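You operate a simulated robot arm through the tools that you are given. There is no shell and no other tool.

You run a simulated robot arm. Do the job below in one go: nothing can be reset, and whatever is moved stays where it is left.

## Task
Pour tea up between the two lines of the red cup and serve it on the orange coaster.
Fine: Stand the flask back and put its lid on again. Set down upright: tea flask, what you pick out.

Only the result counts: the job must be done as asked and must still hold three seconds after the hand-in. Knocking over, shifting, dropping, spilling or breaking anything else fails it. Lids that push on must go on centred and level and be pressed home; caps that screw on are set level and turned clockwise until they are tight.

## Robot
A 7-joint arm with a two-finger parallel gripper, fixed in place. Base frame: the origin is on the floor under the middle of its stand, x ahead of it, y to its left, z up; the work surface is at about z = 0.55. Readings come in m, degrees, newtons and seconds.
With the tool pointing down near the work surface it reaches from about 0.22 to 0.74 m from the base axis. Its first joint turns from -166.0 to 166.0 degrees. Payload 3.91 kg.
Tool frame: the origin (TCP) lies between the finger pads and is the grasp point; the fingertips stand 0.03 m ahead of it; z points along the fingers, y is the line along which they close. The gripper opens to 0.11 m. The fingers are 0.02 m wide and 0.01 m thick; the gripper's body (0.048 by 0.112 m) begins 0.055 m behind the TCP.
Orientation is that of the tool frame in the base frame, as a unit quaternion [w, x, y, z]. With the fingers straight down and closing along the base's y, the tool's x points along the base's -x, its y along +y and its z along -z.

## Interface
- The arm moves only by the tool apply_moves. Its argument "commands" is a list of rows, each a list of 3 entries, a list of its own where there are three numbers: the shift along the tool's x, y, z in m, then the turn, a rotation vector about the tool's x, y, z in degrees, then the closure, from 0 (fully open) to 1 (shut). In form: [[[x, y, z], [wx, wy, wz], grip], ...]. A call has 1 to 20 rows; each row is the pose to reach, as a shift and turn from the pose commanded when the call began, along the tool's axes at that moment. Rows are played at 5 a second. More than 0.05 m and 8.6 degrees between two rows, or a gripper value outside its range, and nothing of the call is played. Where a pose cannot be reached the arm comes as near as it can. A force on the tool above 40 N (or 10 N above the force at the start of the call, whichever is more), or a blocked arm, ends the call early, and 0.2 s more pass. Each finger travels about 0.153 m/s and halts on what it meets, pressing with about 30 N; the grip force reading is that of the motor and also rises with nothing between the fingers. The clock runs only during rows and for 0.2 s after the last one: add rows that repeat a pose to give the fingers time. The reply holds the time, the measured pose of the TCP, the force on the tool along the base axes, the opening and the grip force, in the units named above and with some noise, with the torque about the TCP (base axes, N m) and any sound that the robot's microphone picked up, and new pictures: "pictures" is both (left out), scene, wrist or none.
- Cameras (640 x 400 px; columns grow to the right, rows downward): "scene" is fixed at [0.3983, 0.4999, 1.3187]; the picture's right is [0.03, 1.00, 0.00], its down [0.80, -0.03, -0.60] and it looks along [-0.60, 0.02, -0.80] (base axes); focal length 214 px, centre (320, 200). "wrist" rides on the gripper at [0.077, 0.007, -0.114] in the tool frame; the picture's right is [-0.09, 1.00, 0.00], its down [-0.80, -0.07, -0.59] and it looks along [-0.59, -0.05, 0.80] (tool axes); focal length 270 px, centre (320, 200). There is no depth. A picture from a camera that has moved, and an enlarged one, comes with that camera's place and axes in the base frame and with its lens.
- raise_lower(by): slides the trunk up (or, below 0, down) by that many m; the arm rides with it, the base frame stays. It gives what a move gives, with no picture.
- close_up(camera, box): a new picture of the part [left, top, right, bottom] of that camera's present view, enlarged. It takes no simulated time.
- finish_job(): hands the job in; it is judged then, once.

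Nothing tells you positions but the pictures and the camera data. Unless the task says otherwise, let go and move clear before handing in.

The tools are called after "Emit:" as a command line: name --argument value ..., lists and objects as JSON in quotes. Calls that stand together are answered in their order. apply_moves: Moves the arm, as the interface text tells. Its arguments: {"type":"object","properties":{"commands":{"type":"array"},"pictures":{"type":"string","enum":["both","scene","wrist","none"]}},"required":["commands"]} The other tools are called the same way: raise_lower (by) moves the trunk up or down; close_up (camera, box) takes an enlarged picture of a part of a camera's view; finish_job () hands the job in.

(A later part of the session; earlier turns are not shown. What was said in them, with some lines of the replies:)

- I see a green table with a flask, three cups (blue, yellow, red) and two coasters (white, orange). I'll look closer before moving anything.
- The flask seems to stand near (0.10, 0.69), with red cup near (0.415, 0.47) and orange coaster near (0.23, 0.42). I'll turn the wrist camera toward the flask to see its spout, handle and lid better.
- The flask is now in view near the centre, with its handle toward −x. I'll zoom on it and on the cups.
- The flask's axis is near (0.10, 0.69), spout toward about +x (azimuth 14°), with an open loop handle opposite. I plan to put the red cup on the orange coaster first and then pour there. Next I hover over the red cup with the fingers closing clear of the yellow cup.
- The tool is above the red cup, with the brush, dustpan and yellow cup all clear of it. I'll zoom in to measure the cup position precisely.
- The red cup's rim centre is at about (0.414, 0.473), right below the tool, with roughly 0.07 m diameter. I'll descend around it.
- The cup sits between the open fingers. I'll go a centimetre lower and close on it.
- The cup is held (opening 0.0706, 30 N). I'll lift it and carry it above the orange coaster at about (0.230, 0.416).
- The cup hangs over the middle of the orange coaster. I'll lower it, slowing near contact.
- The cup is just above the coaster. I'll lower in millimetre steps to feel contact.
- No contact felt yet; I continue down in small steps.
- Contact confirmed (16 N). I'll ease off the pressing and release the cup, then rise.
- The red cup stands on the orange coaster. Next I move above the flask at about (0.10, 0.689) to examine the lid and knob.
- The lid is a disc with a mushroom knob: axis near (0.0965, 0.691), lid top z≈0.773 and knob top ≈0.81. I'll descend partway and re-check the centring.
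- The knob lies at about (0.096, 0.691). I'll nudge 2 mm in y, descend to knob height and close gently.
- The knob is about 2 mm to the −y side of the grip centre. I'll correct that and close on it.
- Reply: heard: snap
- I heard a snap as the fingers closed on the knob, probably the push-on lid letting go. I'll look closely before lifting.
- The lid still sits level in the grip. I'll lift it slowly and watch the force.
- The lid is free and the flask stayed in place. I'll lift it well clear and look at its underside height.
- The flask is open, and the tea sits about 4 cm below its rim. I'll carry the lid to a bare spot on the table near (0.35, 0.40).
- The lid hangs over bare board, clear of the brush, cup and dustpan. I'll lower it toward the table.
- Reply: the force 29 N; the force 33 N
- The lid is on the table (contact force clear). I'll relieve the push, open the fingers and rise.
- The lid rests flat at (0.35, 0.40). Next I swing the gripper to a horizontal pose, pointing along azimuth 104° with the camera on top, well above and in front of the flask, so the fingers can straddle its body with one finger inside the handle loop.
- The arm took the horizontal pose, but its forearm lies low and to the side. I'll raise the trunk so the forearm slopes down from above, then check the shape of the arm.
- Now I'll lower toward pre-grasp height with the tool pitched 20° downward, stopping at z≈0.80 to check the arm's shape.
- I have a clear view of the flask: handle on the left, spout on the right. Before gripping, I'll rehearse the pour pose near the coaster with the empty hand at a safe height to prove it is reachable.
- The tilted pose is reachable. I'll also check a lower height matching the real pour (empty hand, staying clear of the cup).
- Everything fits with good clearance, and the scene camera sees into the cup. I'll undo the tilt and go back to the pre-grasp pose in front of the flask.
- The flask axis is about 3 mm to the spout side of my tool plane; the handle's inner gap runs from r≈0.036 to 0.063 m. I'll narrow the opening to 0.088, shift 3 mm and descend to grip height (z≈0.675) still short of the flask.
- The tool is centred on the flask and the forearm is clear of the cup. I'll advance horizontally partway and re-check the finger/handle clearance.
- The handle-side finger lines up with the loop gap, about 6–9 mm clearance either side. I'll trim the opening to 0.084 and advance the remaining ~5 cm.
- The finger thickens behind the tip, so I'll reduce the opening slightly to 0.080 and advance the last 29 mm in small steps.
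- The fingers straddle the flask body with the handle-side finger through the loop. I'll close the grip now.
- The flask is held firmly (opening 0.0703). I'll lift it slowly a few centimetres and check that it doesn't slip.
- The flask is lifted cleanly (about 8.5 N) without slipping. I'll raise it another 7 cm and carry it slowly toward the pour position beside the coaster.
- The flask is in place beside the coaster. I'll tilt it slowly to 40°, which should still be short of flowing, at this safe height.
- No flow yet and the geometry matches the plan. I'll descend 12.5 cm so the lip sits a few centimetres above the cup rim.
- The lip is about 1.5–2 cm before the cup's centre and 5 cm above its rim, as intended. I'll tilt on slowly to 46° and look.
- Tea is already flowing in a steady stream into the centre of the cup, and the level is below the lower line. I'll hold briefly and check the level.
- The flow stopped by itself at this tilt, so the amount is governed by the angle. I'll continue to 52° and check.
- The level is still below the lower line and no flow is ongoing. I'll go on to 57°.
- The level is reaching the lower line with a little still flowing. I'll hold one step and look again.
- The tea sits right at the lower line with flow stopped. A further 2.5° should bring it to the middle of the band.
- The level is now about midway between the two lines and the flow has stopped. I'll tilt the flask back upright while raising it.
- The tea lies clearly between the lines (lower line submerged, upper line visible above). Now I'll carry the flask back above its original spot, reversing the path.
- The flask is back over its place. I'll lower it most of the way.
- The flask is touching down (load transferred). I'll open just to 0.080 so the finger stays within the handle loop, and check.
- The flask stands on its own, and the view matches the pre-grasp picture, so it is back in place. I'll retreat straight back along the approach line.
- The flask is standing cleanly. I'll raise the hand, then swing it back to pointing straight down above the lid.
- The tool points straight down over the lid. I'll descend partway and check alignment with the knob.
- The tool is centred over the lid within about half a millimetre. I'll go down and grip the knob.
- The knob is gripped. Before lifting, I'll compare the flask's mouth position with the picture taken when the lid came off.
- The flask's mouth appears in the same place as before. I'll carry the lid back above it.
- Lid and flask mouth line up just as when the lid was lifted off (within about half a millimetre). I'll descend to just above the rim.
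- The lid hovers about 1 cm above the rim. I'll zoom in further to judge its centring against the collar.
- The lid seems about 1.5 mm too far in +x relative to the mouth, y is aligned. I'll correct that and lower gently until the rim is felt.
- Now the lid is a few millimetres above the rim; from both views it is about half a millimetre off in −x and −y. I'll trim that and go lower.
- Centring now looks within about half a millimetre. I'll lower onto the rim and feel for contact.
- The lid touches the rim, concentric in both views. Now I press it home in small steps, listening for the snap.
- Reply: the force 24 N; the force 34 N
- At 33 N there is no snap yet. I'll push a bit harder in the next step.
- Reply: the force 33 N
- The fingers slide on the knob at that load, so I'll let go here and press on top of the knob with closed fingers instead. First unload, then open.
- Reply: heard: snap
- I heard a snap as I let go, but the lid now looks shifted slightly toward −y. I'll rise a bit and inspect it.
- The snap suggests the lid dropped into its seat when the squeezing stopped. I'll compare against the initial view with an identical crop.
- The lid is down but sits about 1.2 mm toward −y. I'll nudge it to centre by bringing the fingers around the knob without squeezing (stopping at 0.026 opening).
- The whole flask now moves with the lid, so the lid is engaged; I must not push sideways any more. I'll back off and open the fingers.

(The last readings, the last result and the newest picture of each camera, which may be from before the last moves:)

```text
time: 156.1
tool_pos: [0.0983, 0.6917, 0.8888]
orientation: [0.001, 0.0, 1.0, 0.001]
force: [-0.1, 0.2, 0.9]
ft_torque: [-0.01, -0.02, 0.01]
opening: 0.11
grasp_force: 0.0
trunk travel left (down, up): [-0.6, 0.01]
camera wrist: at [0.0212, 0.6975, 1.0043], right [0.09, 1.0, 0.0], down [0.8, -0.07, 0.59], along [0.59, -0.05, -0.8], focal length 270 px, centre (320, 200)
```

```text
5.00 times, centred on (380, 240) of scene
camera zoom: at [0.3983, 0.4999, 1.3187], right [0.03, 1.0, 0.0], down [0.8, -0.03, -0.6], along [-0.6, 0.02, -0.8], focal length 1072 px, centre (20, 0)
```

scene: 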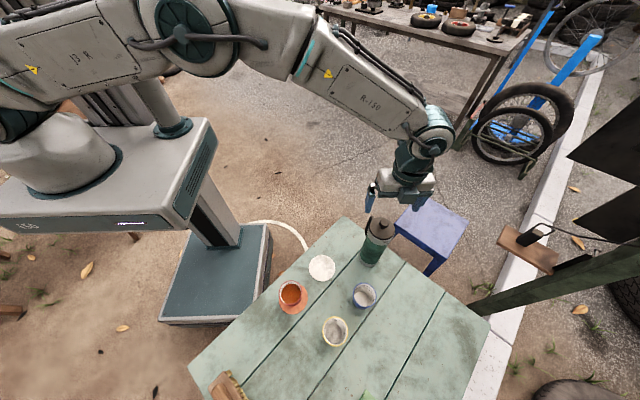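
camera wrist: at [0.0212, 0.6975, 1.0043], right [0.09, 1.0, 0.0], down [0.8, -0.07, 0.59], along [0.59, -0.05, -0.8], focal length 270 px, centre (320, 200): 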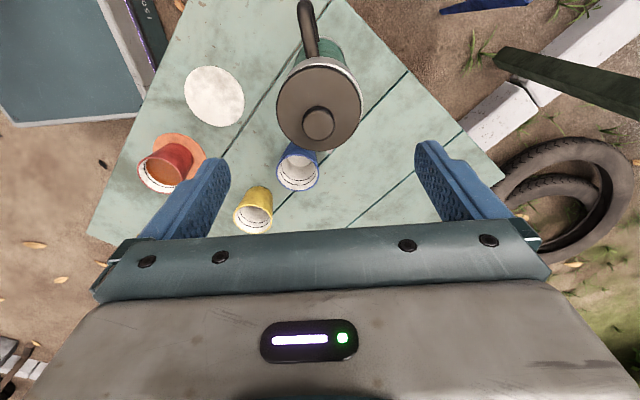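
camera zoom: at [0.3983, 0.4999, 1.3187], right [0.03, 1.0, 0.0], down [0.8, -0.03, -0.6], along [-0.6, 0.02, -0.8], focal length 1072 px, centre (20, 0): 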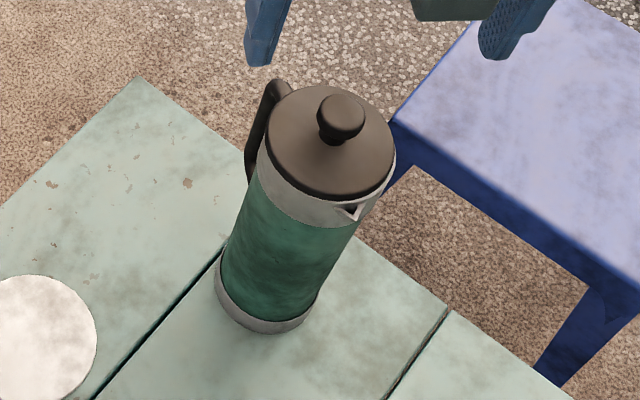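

The flask settled back upright, and the lid is engaged and level, about a millimetre off centre. Next I close the fingers and press straight down on top of the knob to make sure it is fully home.

Emit:
apply_moves --commands '[[[-0.0003, -0.0008, 0], [0, 0, 0], 0.4], [[-0.0003, -0.0008, 0], [0, 0, 0], 0.8], [[-0.0003, -0.0008, 0], [0, 0, 0], 1], [[-0.0003, -0.0008, 0], [0, 0, 0], 1], [[-0.0003, -0.0008, 0.015], [0, 0, 0], 1], [[-0.0003, -0.0008, 0.03], [0, 0, 0], 1], [[-0.0003, -0.0008, 0.038], [0, 0, 0], 1], [[-0.0003, -0.0008, 0.038], [0, 0, 0], 1]]'

Emit:
close_up --camera "wrist" --box '[240, 50, 400, 230]'

Emit:
close_up --camera "scene" --box '[350, 190, 420, 260]'

```text
time: 157.9
tool_pos: [0.097, 0.6905, 0.8521]
orientation: [0.0, 0.0, 1.0, 0.0]
force: [0.1, -0.5, 0.5]
ft_torque: [-0.01, 0.02, 0.0]
opening: 0.0001
grasp_force: 30.2
trunk travel left (down, up): [-0.6, 0.01]
camera wrist: at [0.02, 0.6973, 0.9663], right [0.09, 1.0, 0.0], down [0.8, -0.07, 0.59], along [0.59, -0.05, -0.8], focal length 270 px, centre (320, 200)
```

scene: 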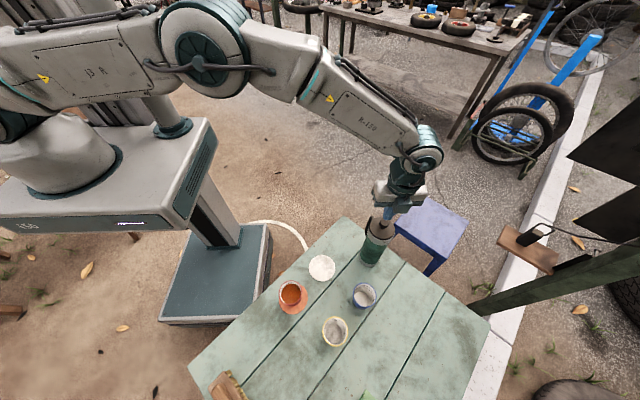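
wrist: 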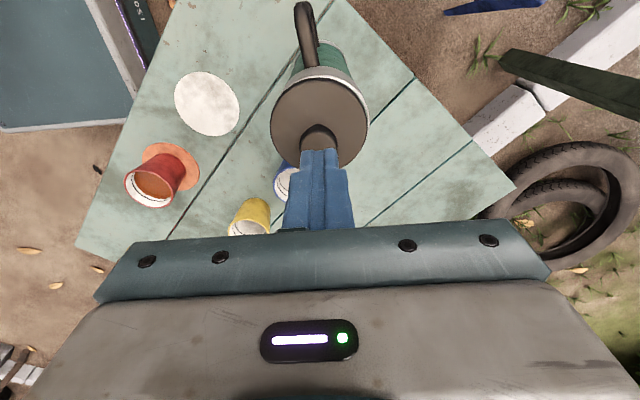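

```text
2.22 times, centred on (320, 140) of wrist
camera zoom: at [0.02, 0.6973, 0.9663], right [0.09, 1.0, 0.0], down [0.8, -0.07, 0.59], along [0.59, -0.05, -0.8], focal length 601 px, centre (320, 333)
```

zoom: 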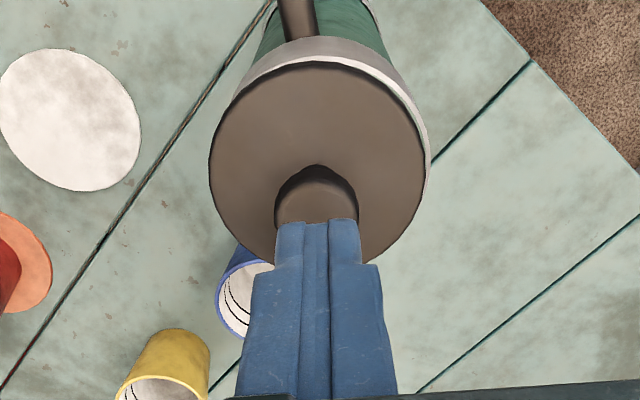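

```text
5.71 times, centred on (385, 225) of scene
camera zoom: at [0.3983, 0.4999, 1.3187], right [0.03, 1.0, 0.0], down [0.8, -0.03, -0.6], along [-0.6, 0.02, -0.8], focal length 1226 px, centre (-51, 57)
```

zoom: 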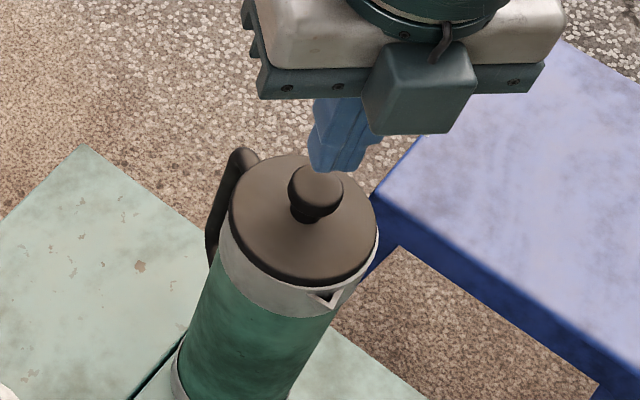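

The closed fingers are over the knob, 1.3 mm off its centre; I'll correct that and press down in small steps.

Emit:
apply_moves --commands '[[[0, -0.0013, 0.003], [0, 0, 0], 1], [[0, -0.0013, 0.006], [0, 0, 0], 1], [[0, -0.0013, 0.008], [0, 0, 0], 1], [[0, -0.0013, 0.008], [0, 0, 0], 1]]' --pictures "none"

Emit:
apply_moves --commands '[[[0, 0, 0.001], [0, 0, 0], 1], [[0, 0, 0.002], [0, 0, 0], 1], [[0, 0, 0.002], [0, 0, 0], 1]]' --pictures "none"

Emit:
apply_moves --commands '[[[0, 0, 0.001], [0, 0, 0], 1], [[0, 0, 0.002], [0, 0, 0], 1], [[0, 0, 0.002], [0, 0, 0], 1]]' --pictures "none"

```text
time: 158.9
tool_pos: [0.097, 0.6898, 0.8433]
orientation: [0.0, 0.0, 1.0, 0.0]
force: [0.0, 0.5, 0.6]
ft_torque: [-0.01, -0.03, -0.03]
opening: 0.0
grasp_force: 29.8
trunk travel left (down, up): [-0.6, 0.01]
```

```text
time: 159.7
tool_pos: [0.0976, 0.6916, 0.8427]
orientation: [0.0, 0.0, 1.0, 0.0]
force: [-0.3, -0.3, -0.4]
ft_torque: [0.01, -0.02, -0.02]
opening: 0.0
grasp_force: 29.9
trunk travel left (down, up): [-0.6, 0.01]
```

```text
time: 160.5
tool_pos: [0.0976, 0.6899, 0.8394]
orientation: [0.0, -0.001, 1.0, 0.0]
force: [-0.8, 0.1, -0.6]
ft_torque: [0.02, -0.02, -0.02]
opening: 0.0002
grasp_force: 30.5
trunk travel left (down, up): [-0.6, 0.01]
```

Emit:
apply_moves --commands '[[[0, 0, 0.001], [0, 0, 0], 1], [[0, 0, 0.002], [0, 0, 0], 1], [[0, 0, 0.002], [0, 0, 0], 1]]' --pictures "none"

Emit:
apply_moves --commands '[[[0, 0, 0.001], [0, 0, 0], 1], [[0, 0, 0.002], [0, 0, 0], 1], [[0, 0, 0.002], [0, 0, 0], 1]]' --pictures "none"

Emit:
apply_moves --commands '[[[0, 0, 0.001], [0, 0, 0], 1], [[0, 0, 0.0015], [0, 0, 0], 1], [[0, 0, 0.0015], [0, 0, 0], 1]]' --pictures "none"

Emit:
close_up --camera "scene" --box '[350, 190, 420, 260]'

```text
time: 161.3
tool_pos: [0.0974, 0.69, 0.8361]
orientation: [0.001, 0.0, 1.0, 0.0]
force: [0.9, 0.3, -0.3]
ft_torque: [0.01, -0.03, 0.0]
opening: 0.0
grasp_force: 30.8
trunk travel left (down, up): [-0.6, 0.01]
```

```text
time: 162.1
tool_pos: [0.0969, 0.6891, 0.8366]
orientation: [0.0, 0.0, 1.0, 0.0]
force: [-0.9, -0.3, -0.2]
ft_torque: [-0.01, 0.03, 0.0]
opening: 0.0
grasp_force: 30.3
trunk travel left (down, up): [-0.6, 0.01]
```

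```text
time: 162.9
tool_pos: [0.0975, 0.6896, 0.8343]
orientation: [-0.001, 0.001, 1.0, 0.0]
force: [0.3, 0.2, 0.1]
ft_torque: [-0.02, 0.0, -0.01]
opening: 0.0
grasp_force: 30.2
trunk travel left (down, up): [-0.6, 0.01]
```

```text
5.71 times, centred on (385, 225) of scene
camera zoom: at [0.3983, 0.4999, 1.3187], right [0.03, 1.0, 0.0], down [0.8, -0.03, -0.6], along [-0.6, 0.02, -0.8], focal length 1226 px, centre (-51, 57)
```

zoom: 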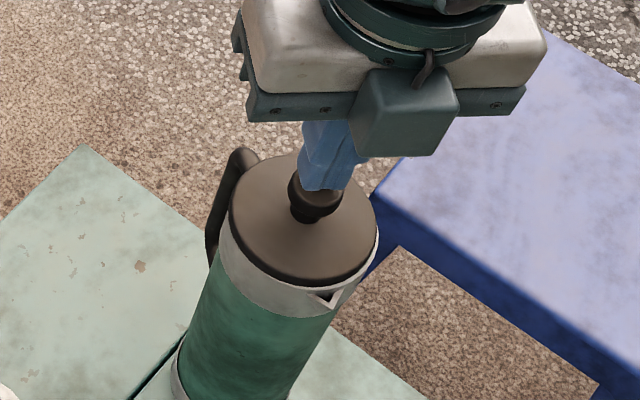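

Emit:
apply_moves --commands '[[[0, 0, 0.001], [0, 0, 0], 1], [[0, 0, 0.0015], [0, 0, 0], 1], [[0, 0, 0.0015], [0, 0, 0], 1]]' --pictures "none"

Emit:
apply_moves --commands '[[[0, 0, 0.001], [0, 0, 0], 1], [[0, 0, 0.0015], [0, 0, 0], 1], [[0, 0, 0.0015], [0, 0, 0], 1]]' --pictures "none"

Emit:
close_up --camera "scene" --box '[360, 205, 400, 245]'

Emit:
close_up --camera "wrist" --box '[240, 50, 400, 230]'

```text
time: 163.7
tool_pos: [0.0974, 0.6902, 0.833]
orientation: [0.0, 0.0, 1.0, 0.0]
force: [0.2, 0.9, 0.3]
ft_torque: [-0.05, 0.02, 0.02]
opening: 0.0
grasp_force: 30.1
trunk travel left (down, up): [-0.6, 0.01]
```

```text
time: 164.5
tool_pos: [0.0969, 0.6908, 0.8333]
orientation: [-0.001, 0.0, 1.0, 0.001]
force: [-1.7, 0.6, 8.5]
ft_torque: [0.0, 0.02, 0.0]
opening: 0.0001
grasp_force: 29.7
trunk travel left (down, up): [-0.6, 0.01]
```

```text
10.00 times, centred on (380, 225) of scene
camera zoom: at [0.3983, 0.4999, 1.3187], right [0.03, 1.0, 0.0], down [0.8, -0.03, -0.6], along [-0.6, 0.02, -0.8], focal length 2145 px, centre (-280, -50)
```

zoom: 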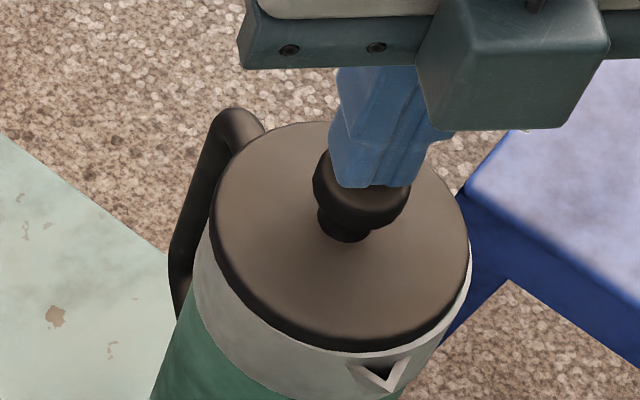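

```text
2.22 times, centred on (320, 140) of wrist
camera zoom: at [0.02, 0.6959, 0.9476], right [0.09, 1.0, 0.0], down [0.8, -0.07, 0.59], along [0.59, -0.05, -0.8], focal length 601 px, centre (320, 333)
```

zoom: 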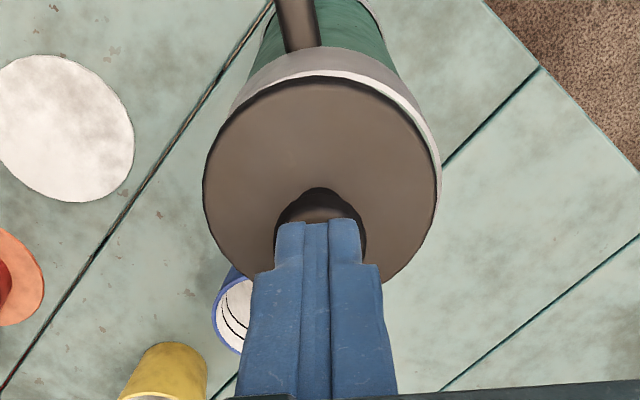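

Contact on the knob top. I continue pressing gradually.

Emit:
apply_moves --commands '[[[0, 0, 0.0005], [0, 0, 0], 1], [[0, 0, 0.001], [0, 0, 0], 1], [[0, 0, 0.001], [0, 0, 0], 1]]' --pictures "none"

Emit:
apply_moves --commands '[[[0, 0, 0.0005], [0, 0, 0], 1], [[0, 0, 0.001], [0, 0, 0], 1], [[0, 0, 0.001], [0, 0, 0], 1]]' --pictures "none"

Emit:
close_up --camera "scene" --box '[360, 205, 400, 245]'

```text
time: 165.3
tool_pos: [0.0978, 0.6899, 0.8342]
orientation: [0.001, 0.0, 1.0, 0.001]
force: [-0.3, 2.4, 17.3]
ft_torque: [0.07, 0.04, 0.0]
opening: 0.0
grasp_force: 30.4
trunk travel left (down, up): [-0.6, 0.01]
```

```text
time: 166.1
tool_pos: [0.0972, 0.6887, 0.8323]
orientation: [0.0, 0.0, 1.0, 0.002]
force: [-0.1, 3.5, 30.1]
ft_torque: [0.13, 0.01, 0.03]
opening: 0.0001
grasp_force: 30.2
trunk travel left (down, up): [-0.6, 0.01]
```

```text
10.00 times, centred on (380, 225) of scene
camera zoom: at [0.3983, 0.4999, 1.3187], right [0.03, 1.0, 0.0], down [0.8, -0.03, -0.6], along [-0.6, 0.02, -0.8], focal length 2145 px, centre (-280, -50)
```

zoom: 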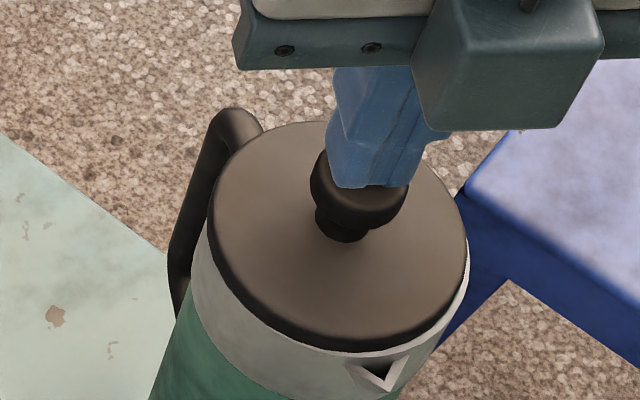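

At 30 N the lid doesn't move any further. I'll unload and return to the same hover pose as before I first touched the lid, to compare directly.

Emit:
apply_moves --commands '[[[0, 0, -0.001], [0, 0, 0], 1], [[0, 0, -0.002], [0, 0, 0], 1], [[0, 0, -0.003], [0, 0, 0], 1], [[0, 0, -0.005], [0, 0, 0], 1], [[0, 0, -0.015], [0, 0, 0], 1], [[0, 0, -0.03], [0, 0, 0], 1], [[0, 0.0013, -0.032], [0, 0, 0], 0.5], [[0, 0.0013, -0.032], [0, 0, 0], 0], [[0, 0.0013, -0.032], [0, 0, 0], 0]]'

Emit:
close_up --camera "wrist" --box '[260, 60, 388, 180]'

Emit:
close_up --camera "scene" --box '[340, 170, 440, 270]'

```text
time: 168.1
tool_pos: [0.097, 0.6913, 0.8617]
orientation: [0.0, 0.0, 1.0, 0.0]
force: [0.1, 0.2, -0.4]
ft_torque: [0.01, -0.02, 0.03]
opening: 0.1101
grasp_force: 0.2
trunk travel left (down, up): [-0.6, 0.01]
camera wrist: at [0.0203, 0.697, 0.9753], right [0.09, 1.0, 0.0], down [0.8, -0.07, 0.59], along [0.59, -0.05, -0.8], focal length 270 px, centre (320, 200)
```

scene: 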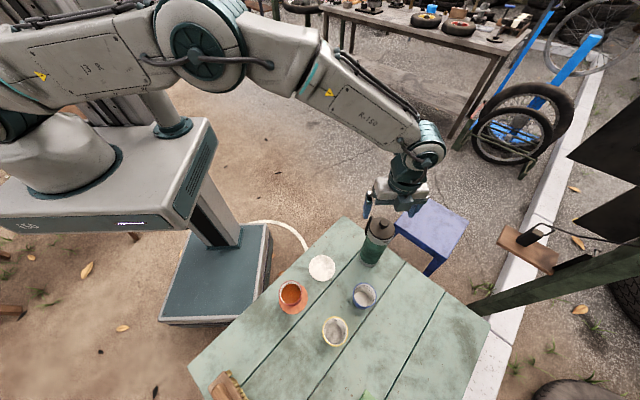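
wrist: 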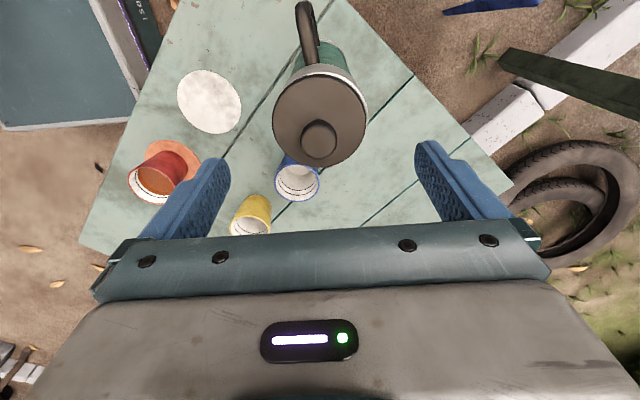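

```text
3.33 times, centred on (324, 120) of wrist
camera zoom: at [0.0203, 0.697, 0.9753], right [0.09, 1.0, 0.0], down [0.8, -0.07, 0.59], along [0.59, -0.05, -0.8], focal length 901 px, centre (307, 467)
```

zoom: 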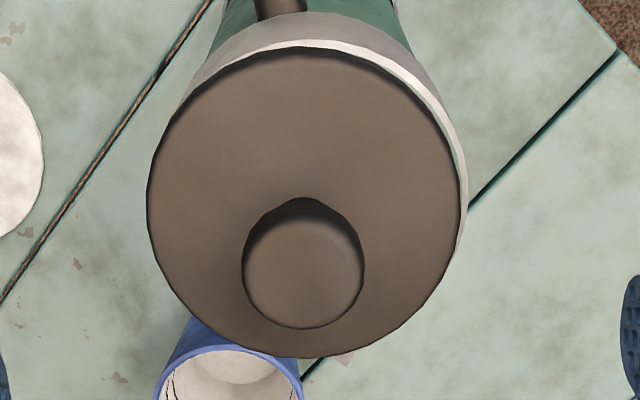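

```text
4.00 times, centred on (390, 220) of scene
camera zoom: at [0.3983, 0.4999, 1.3187], right [0.03, 1.0, 0.0], down [0.8, -0.03, -0.6], along [-0.6, 0.02, -0.8], focal length 858 px, centre (40, 120)
```

zoom: 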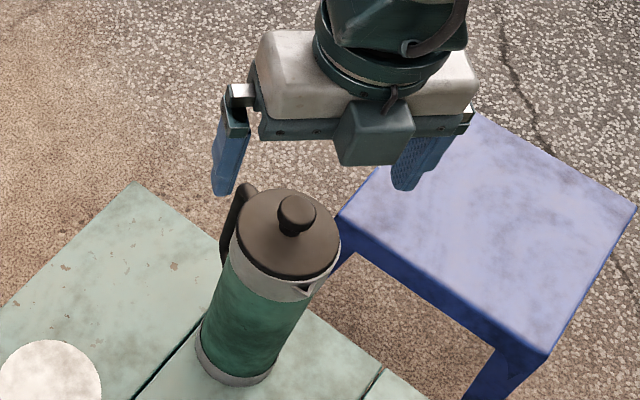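

The lid's height and size match the original seated view, and it is engaged, off by only about a millimetre and a half. I'll move the arm well clear and make a final check of everything.

Emit:
apply_moves --commands '[[[0, 0, -0.02], [0, 0, 0], 0], [[0, 0, -0.05], [0, 0, 0], 0], [[0, 0, -0.09], [0, 0, 0], 0], [[0, 0, -0.13], [0, 0, 0], 0], [[0, 0, -0.17], [0, 0, 0], 0], [[0, -0.03, -0.19], [0, 0, 0], 0], [[0, -0.07, -0.2], [0, 0, 0], 0], [[0, -0.11, -0.2], [0, 0, 0], 0], [[0, -0.15, -0.2], [0, 0, 0], 0], [[0, -0.18, -0.2], [0, 0, 0], 0], [[0, -0.2, -0.2], [0, 0, 0], 0], [[0, -0.2, -0.2], [0, 0, 0], 0]]'

Emit:
close_up --camera "scene" --box '[180, 200, 500, 400]'

Emit:
close_up --camera "scene" --box '[270, 272, 310, 312]'

Emit:
close_up --camera "scene" --box '[355, 205, 405, 265]'

Emit:
close_up --camera "wrist" --box '[180, 0, 420, 200]'

```text
time: 170.7
tool_pos: [0.0958, 0.493, 1.0632]
orientation: [0.0, 0.001, 1.0, 0.0]
force: [0.5, 0.1, -0.8]
ft_torque: [0.0, 0.01, 0.0]
opening: 0.11
grasp_force: 0.1
trunk travel left (down, up): [-0.6, 0.01]
camera wrist: at [0.0181, 0.4995, 1.1765], right [0.09, 1.0, 0.0], down [0.8, -0.07, 0.59], along [0.59, -0.05, -0.8], focal length 270 px, centre (320, 200)
```

scene: 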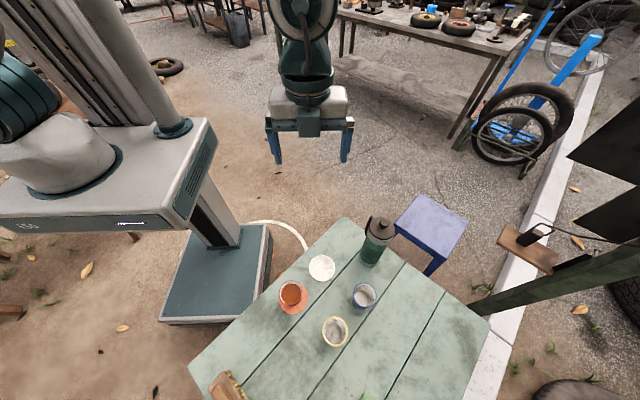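
wrist: 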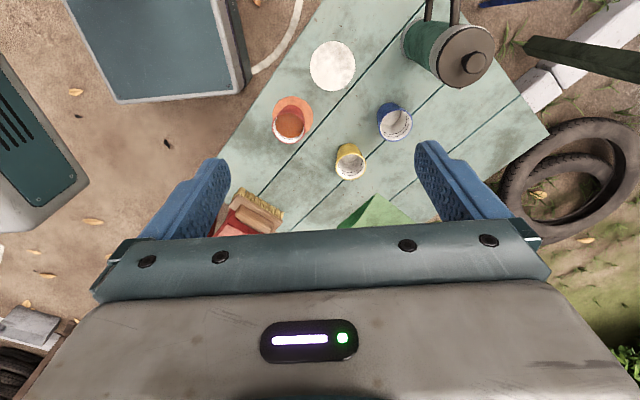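

```text
2.00 times, centred on (340, 300) of scene
camera zoom: at [0.3983, 0.4999, 1.3187], right [0.03, 1.0, 0.0], down [0.8, -0.03, -0.6], along [-0.6, 0.02, -0.8], focal length 429 px, centre (280, 0)
```

zoom: 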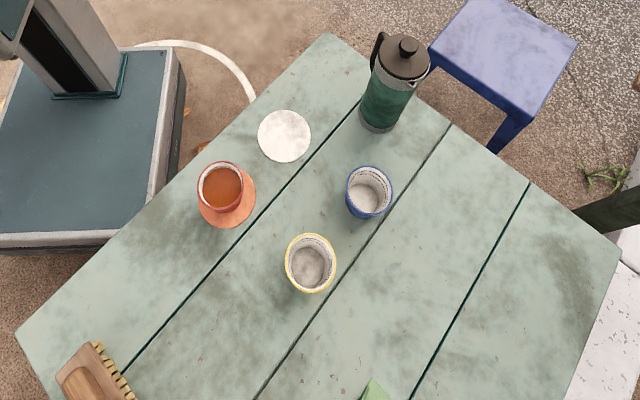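

```text
10.00 times, centred on (290, 292) of scene
camera zoom: at [0.3983, 0.4999, 1.3187], right [0.03, 1.0, 0.0], down [0.8, -0.03, -0.6], along [-0.6, 0.02, -0.8], focal length 2145 px, centre (620, -720)
```

zoom: 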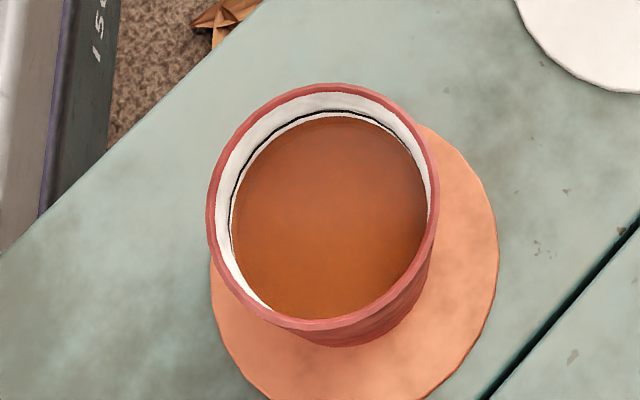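

```text
6.67 times, centred on (380, 235) of scene
camera zoom: at [0.3983, 0.4999, 1.3187], right [0.03, 1.0, 0.0], down [0.8, -0.03, -0.6], along [-0.6, 0.02, -0.8], focal length 1430 px, centre (-80, -33)
```

zoom: 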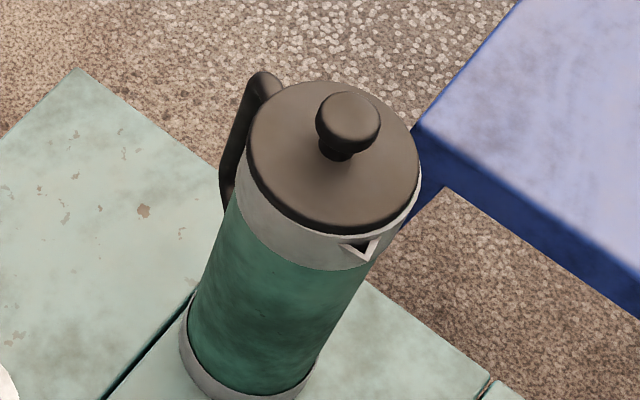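

```text
2.00 times, centred on (300, 100) of wrist
camera zoom: at [0.0181, 0.4995, 1.1765], right [0.09, 1.0, 0.0], down [0.8, -0.07, 0.59], along [0.59, -0.05, -0.8], focal length 541 px, centre (360, 400)
```

zoom: 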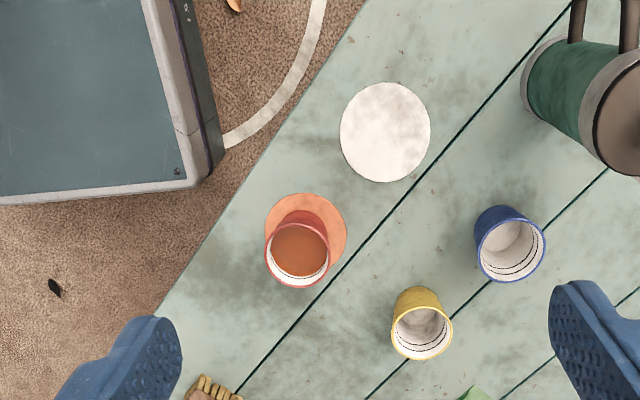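

Emit:
close_up --camera "wrist" --box '[385, 10, 515, 100]'

Emit:
close_up --camera "wrist" --box '[265, 85, 325, 150]'

```text
4.44 times, centred on (450, 55) of wrist
camera zoom: at [0.0181, 0.4995, 1.1765], right [0.09, 1.0, 0.0], down [0.8, -0.07, 0.59], along [0.59, -0.05, -0.8], focal length 1201 px, centre (-258, 844)
```

zoom: 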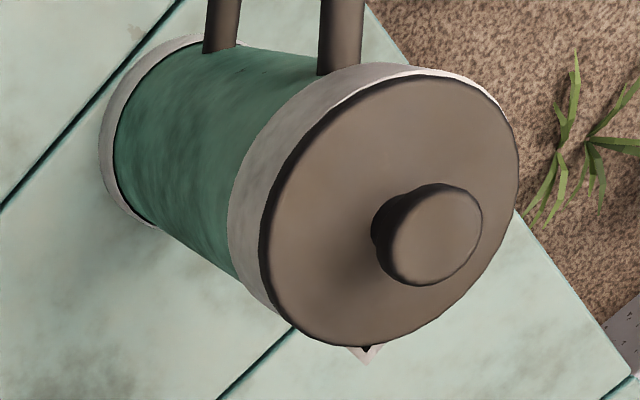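

```text
6.15 times, centred on (295, 118) of wrist
camera zoom: at [0.0181, 0.4995, 1.1765], right [0.09, 1.0, 0.0], down [0.8, -0.07, 0.59], along [0.59, -0.05, -0.8], focal length 1663 px, centre (474, 708)
```

zoom: 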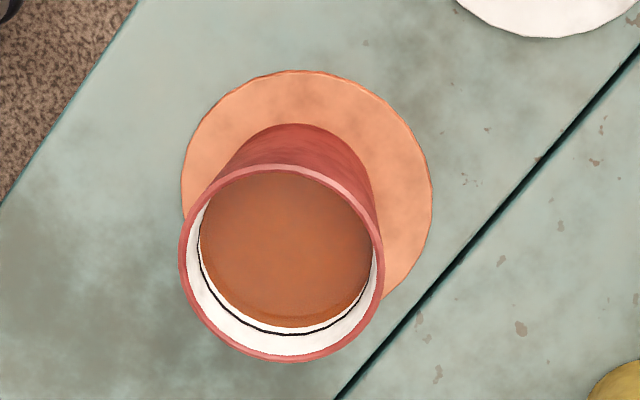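

Final check: the red cup stands upright on the orange coaster with the tea between its two lines. The flask is upright in its old place with the lid snapped on level. The other cups, the white coaster, brush and dustpan look untouched, and the arm is clear, so I'm handing in.

Emit:
finish_job

```text
The job is handed in.
```

The job is handed in, but I don't have the verdict. The red cup stands upright on the orange coaster, and the tea is between its two lines. The flask is back upright in its original spot with the lid on.

- **Lid:** it snapped on and looks level, at the same height as before I removed it. It sits about 1–1.5 mm off centre, on the side nearest the robot. A 30 N press on the knob moved it no further.
- **Flask:** while trying to centre the lid I pushed its knob sideways. The top of the flask moved about a millimetre, then settled back when I stopped.
- **Everything else:** I saw no spills. The yellow and blue cups, the white coaster, the brush and the dustpan looked untouched, and the arm was clear of the table.
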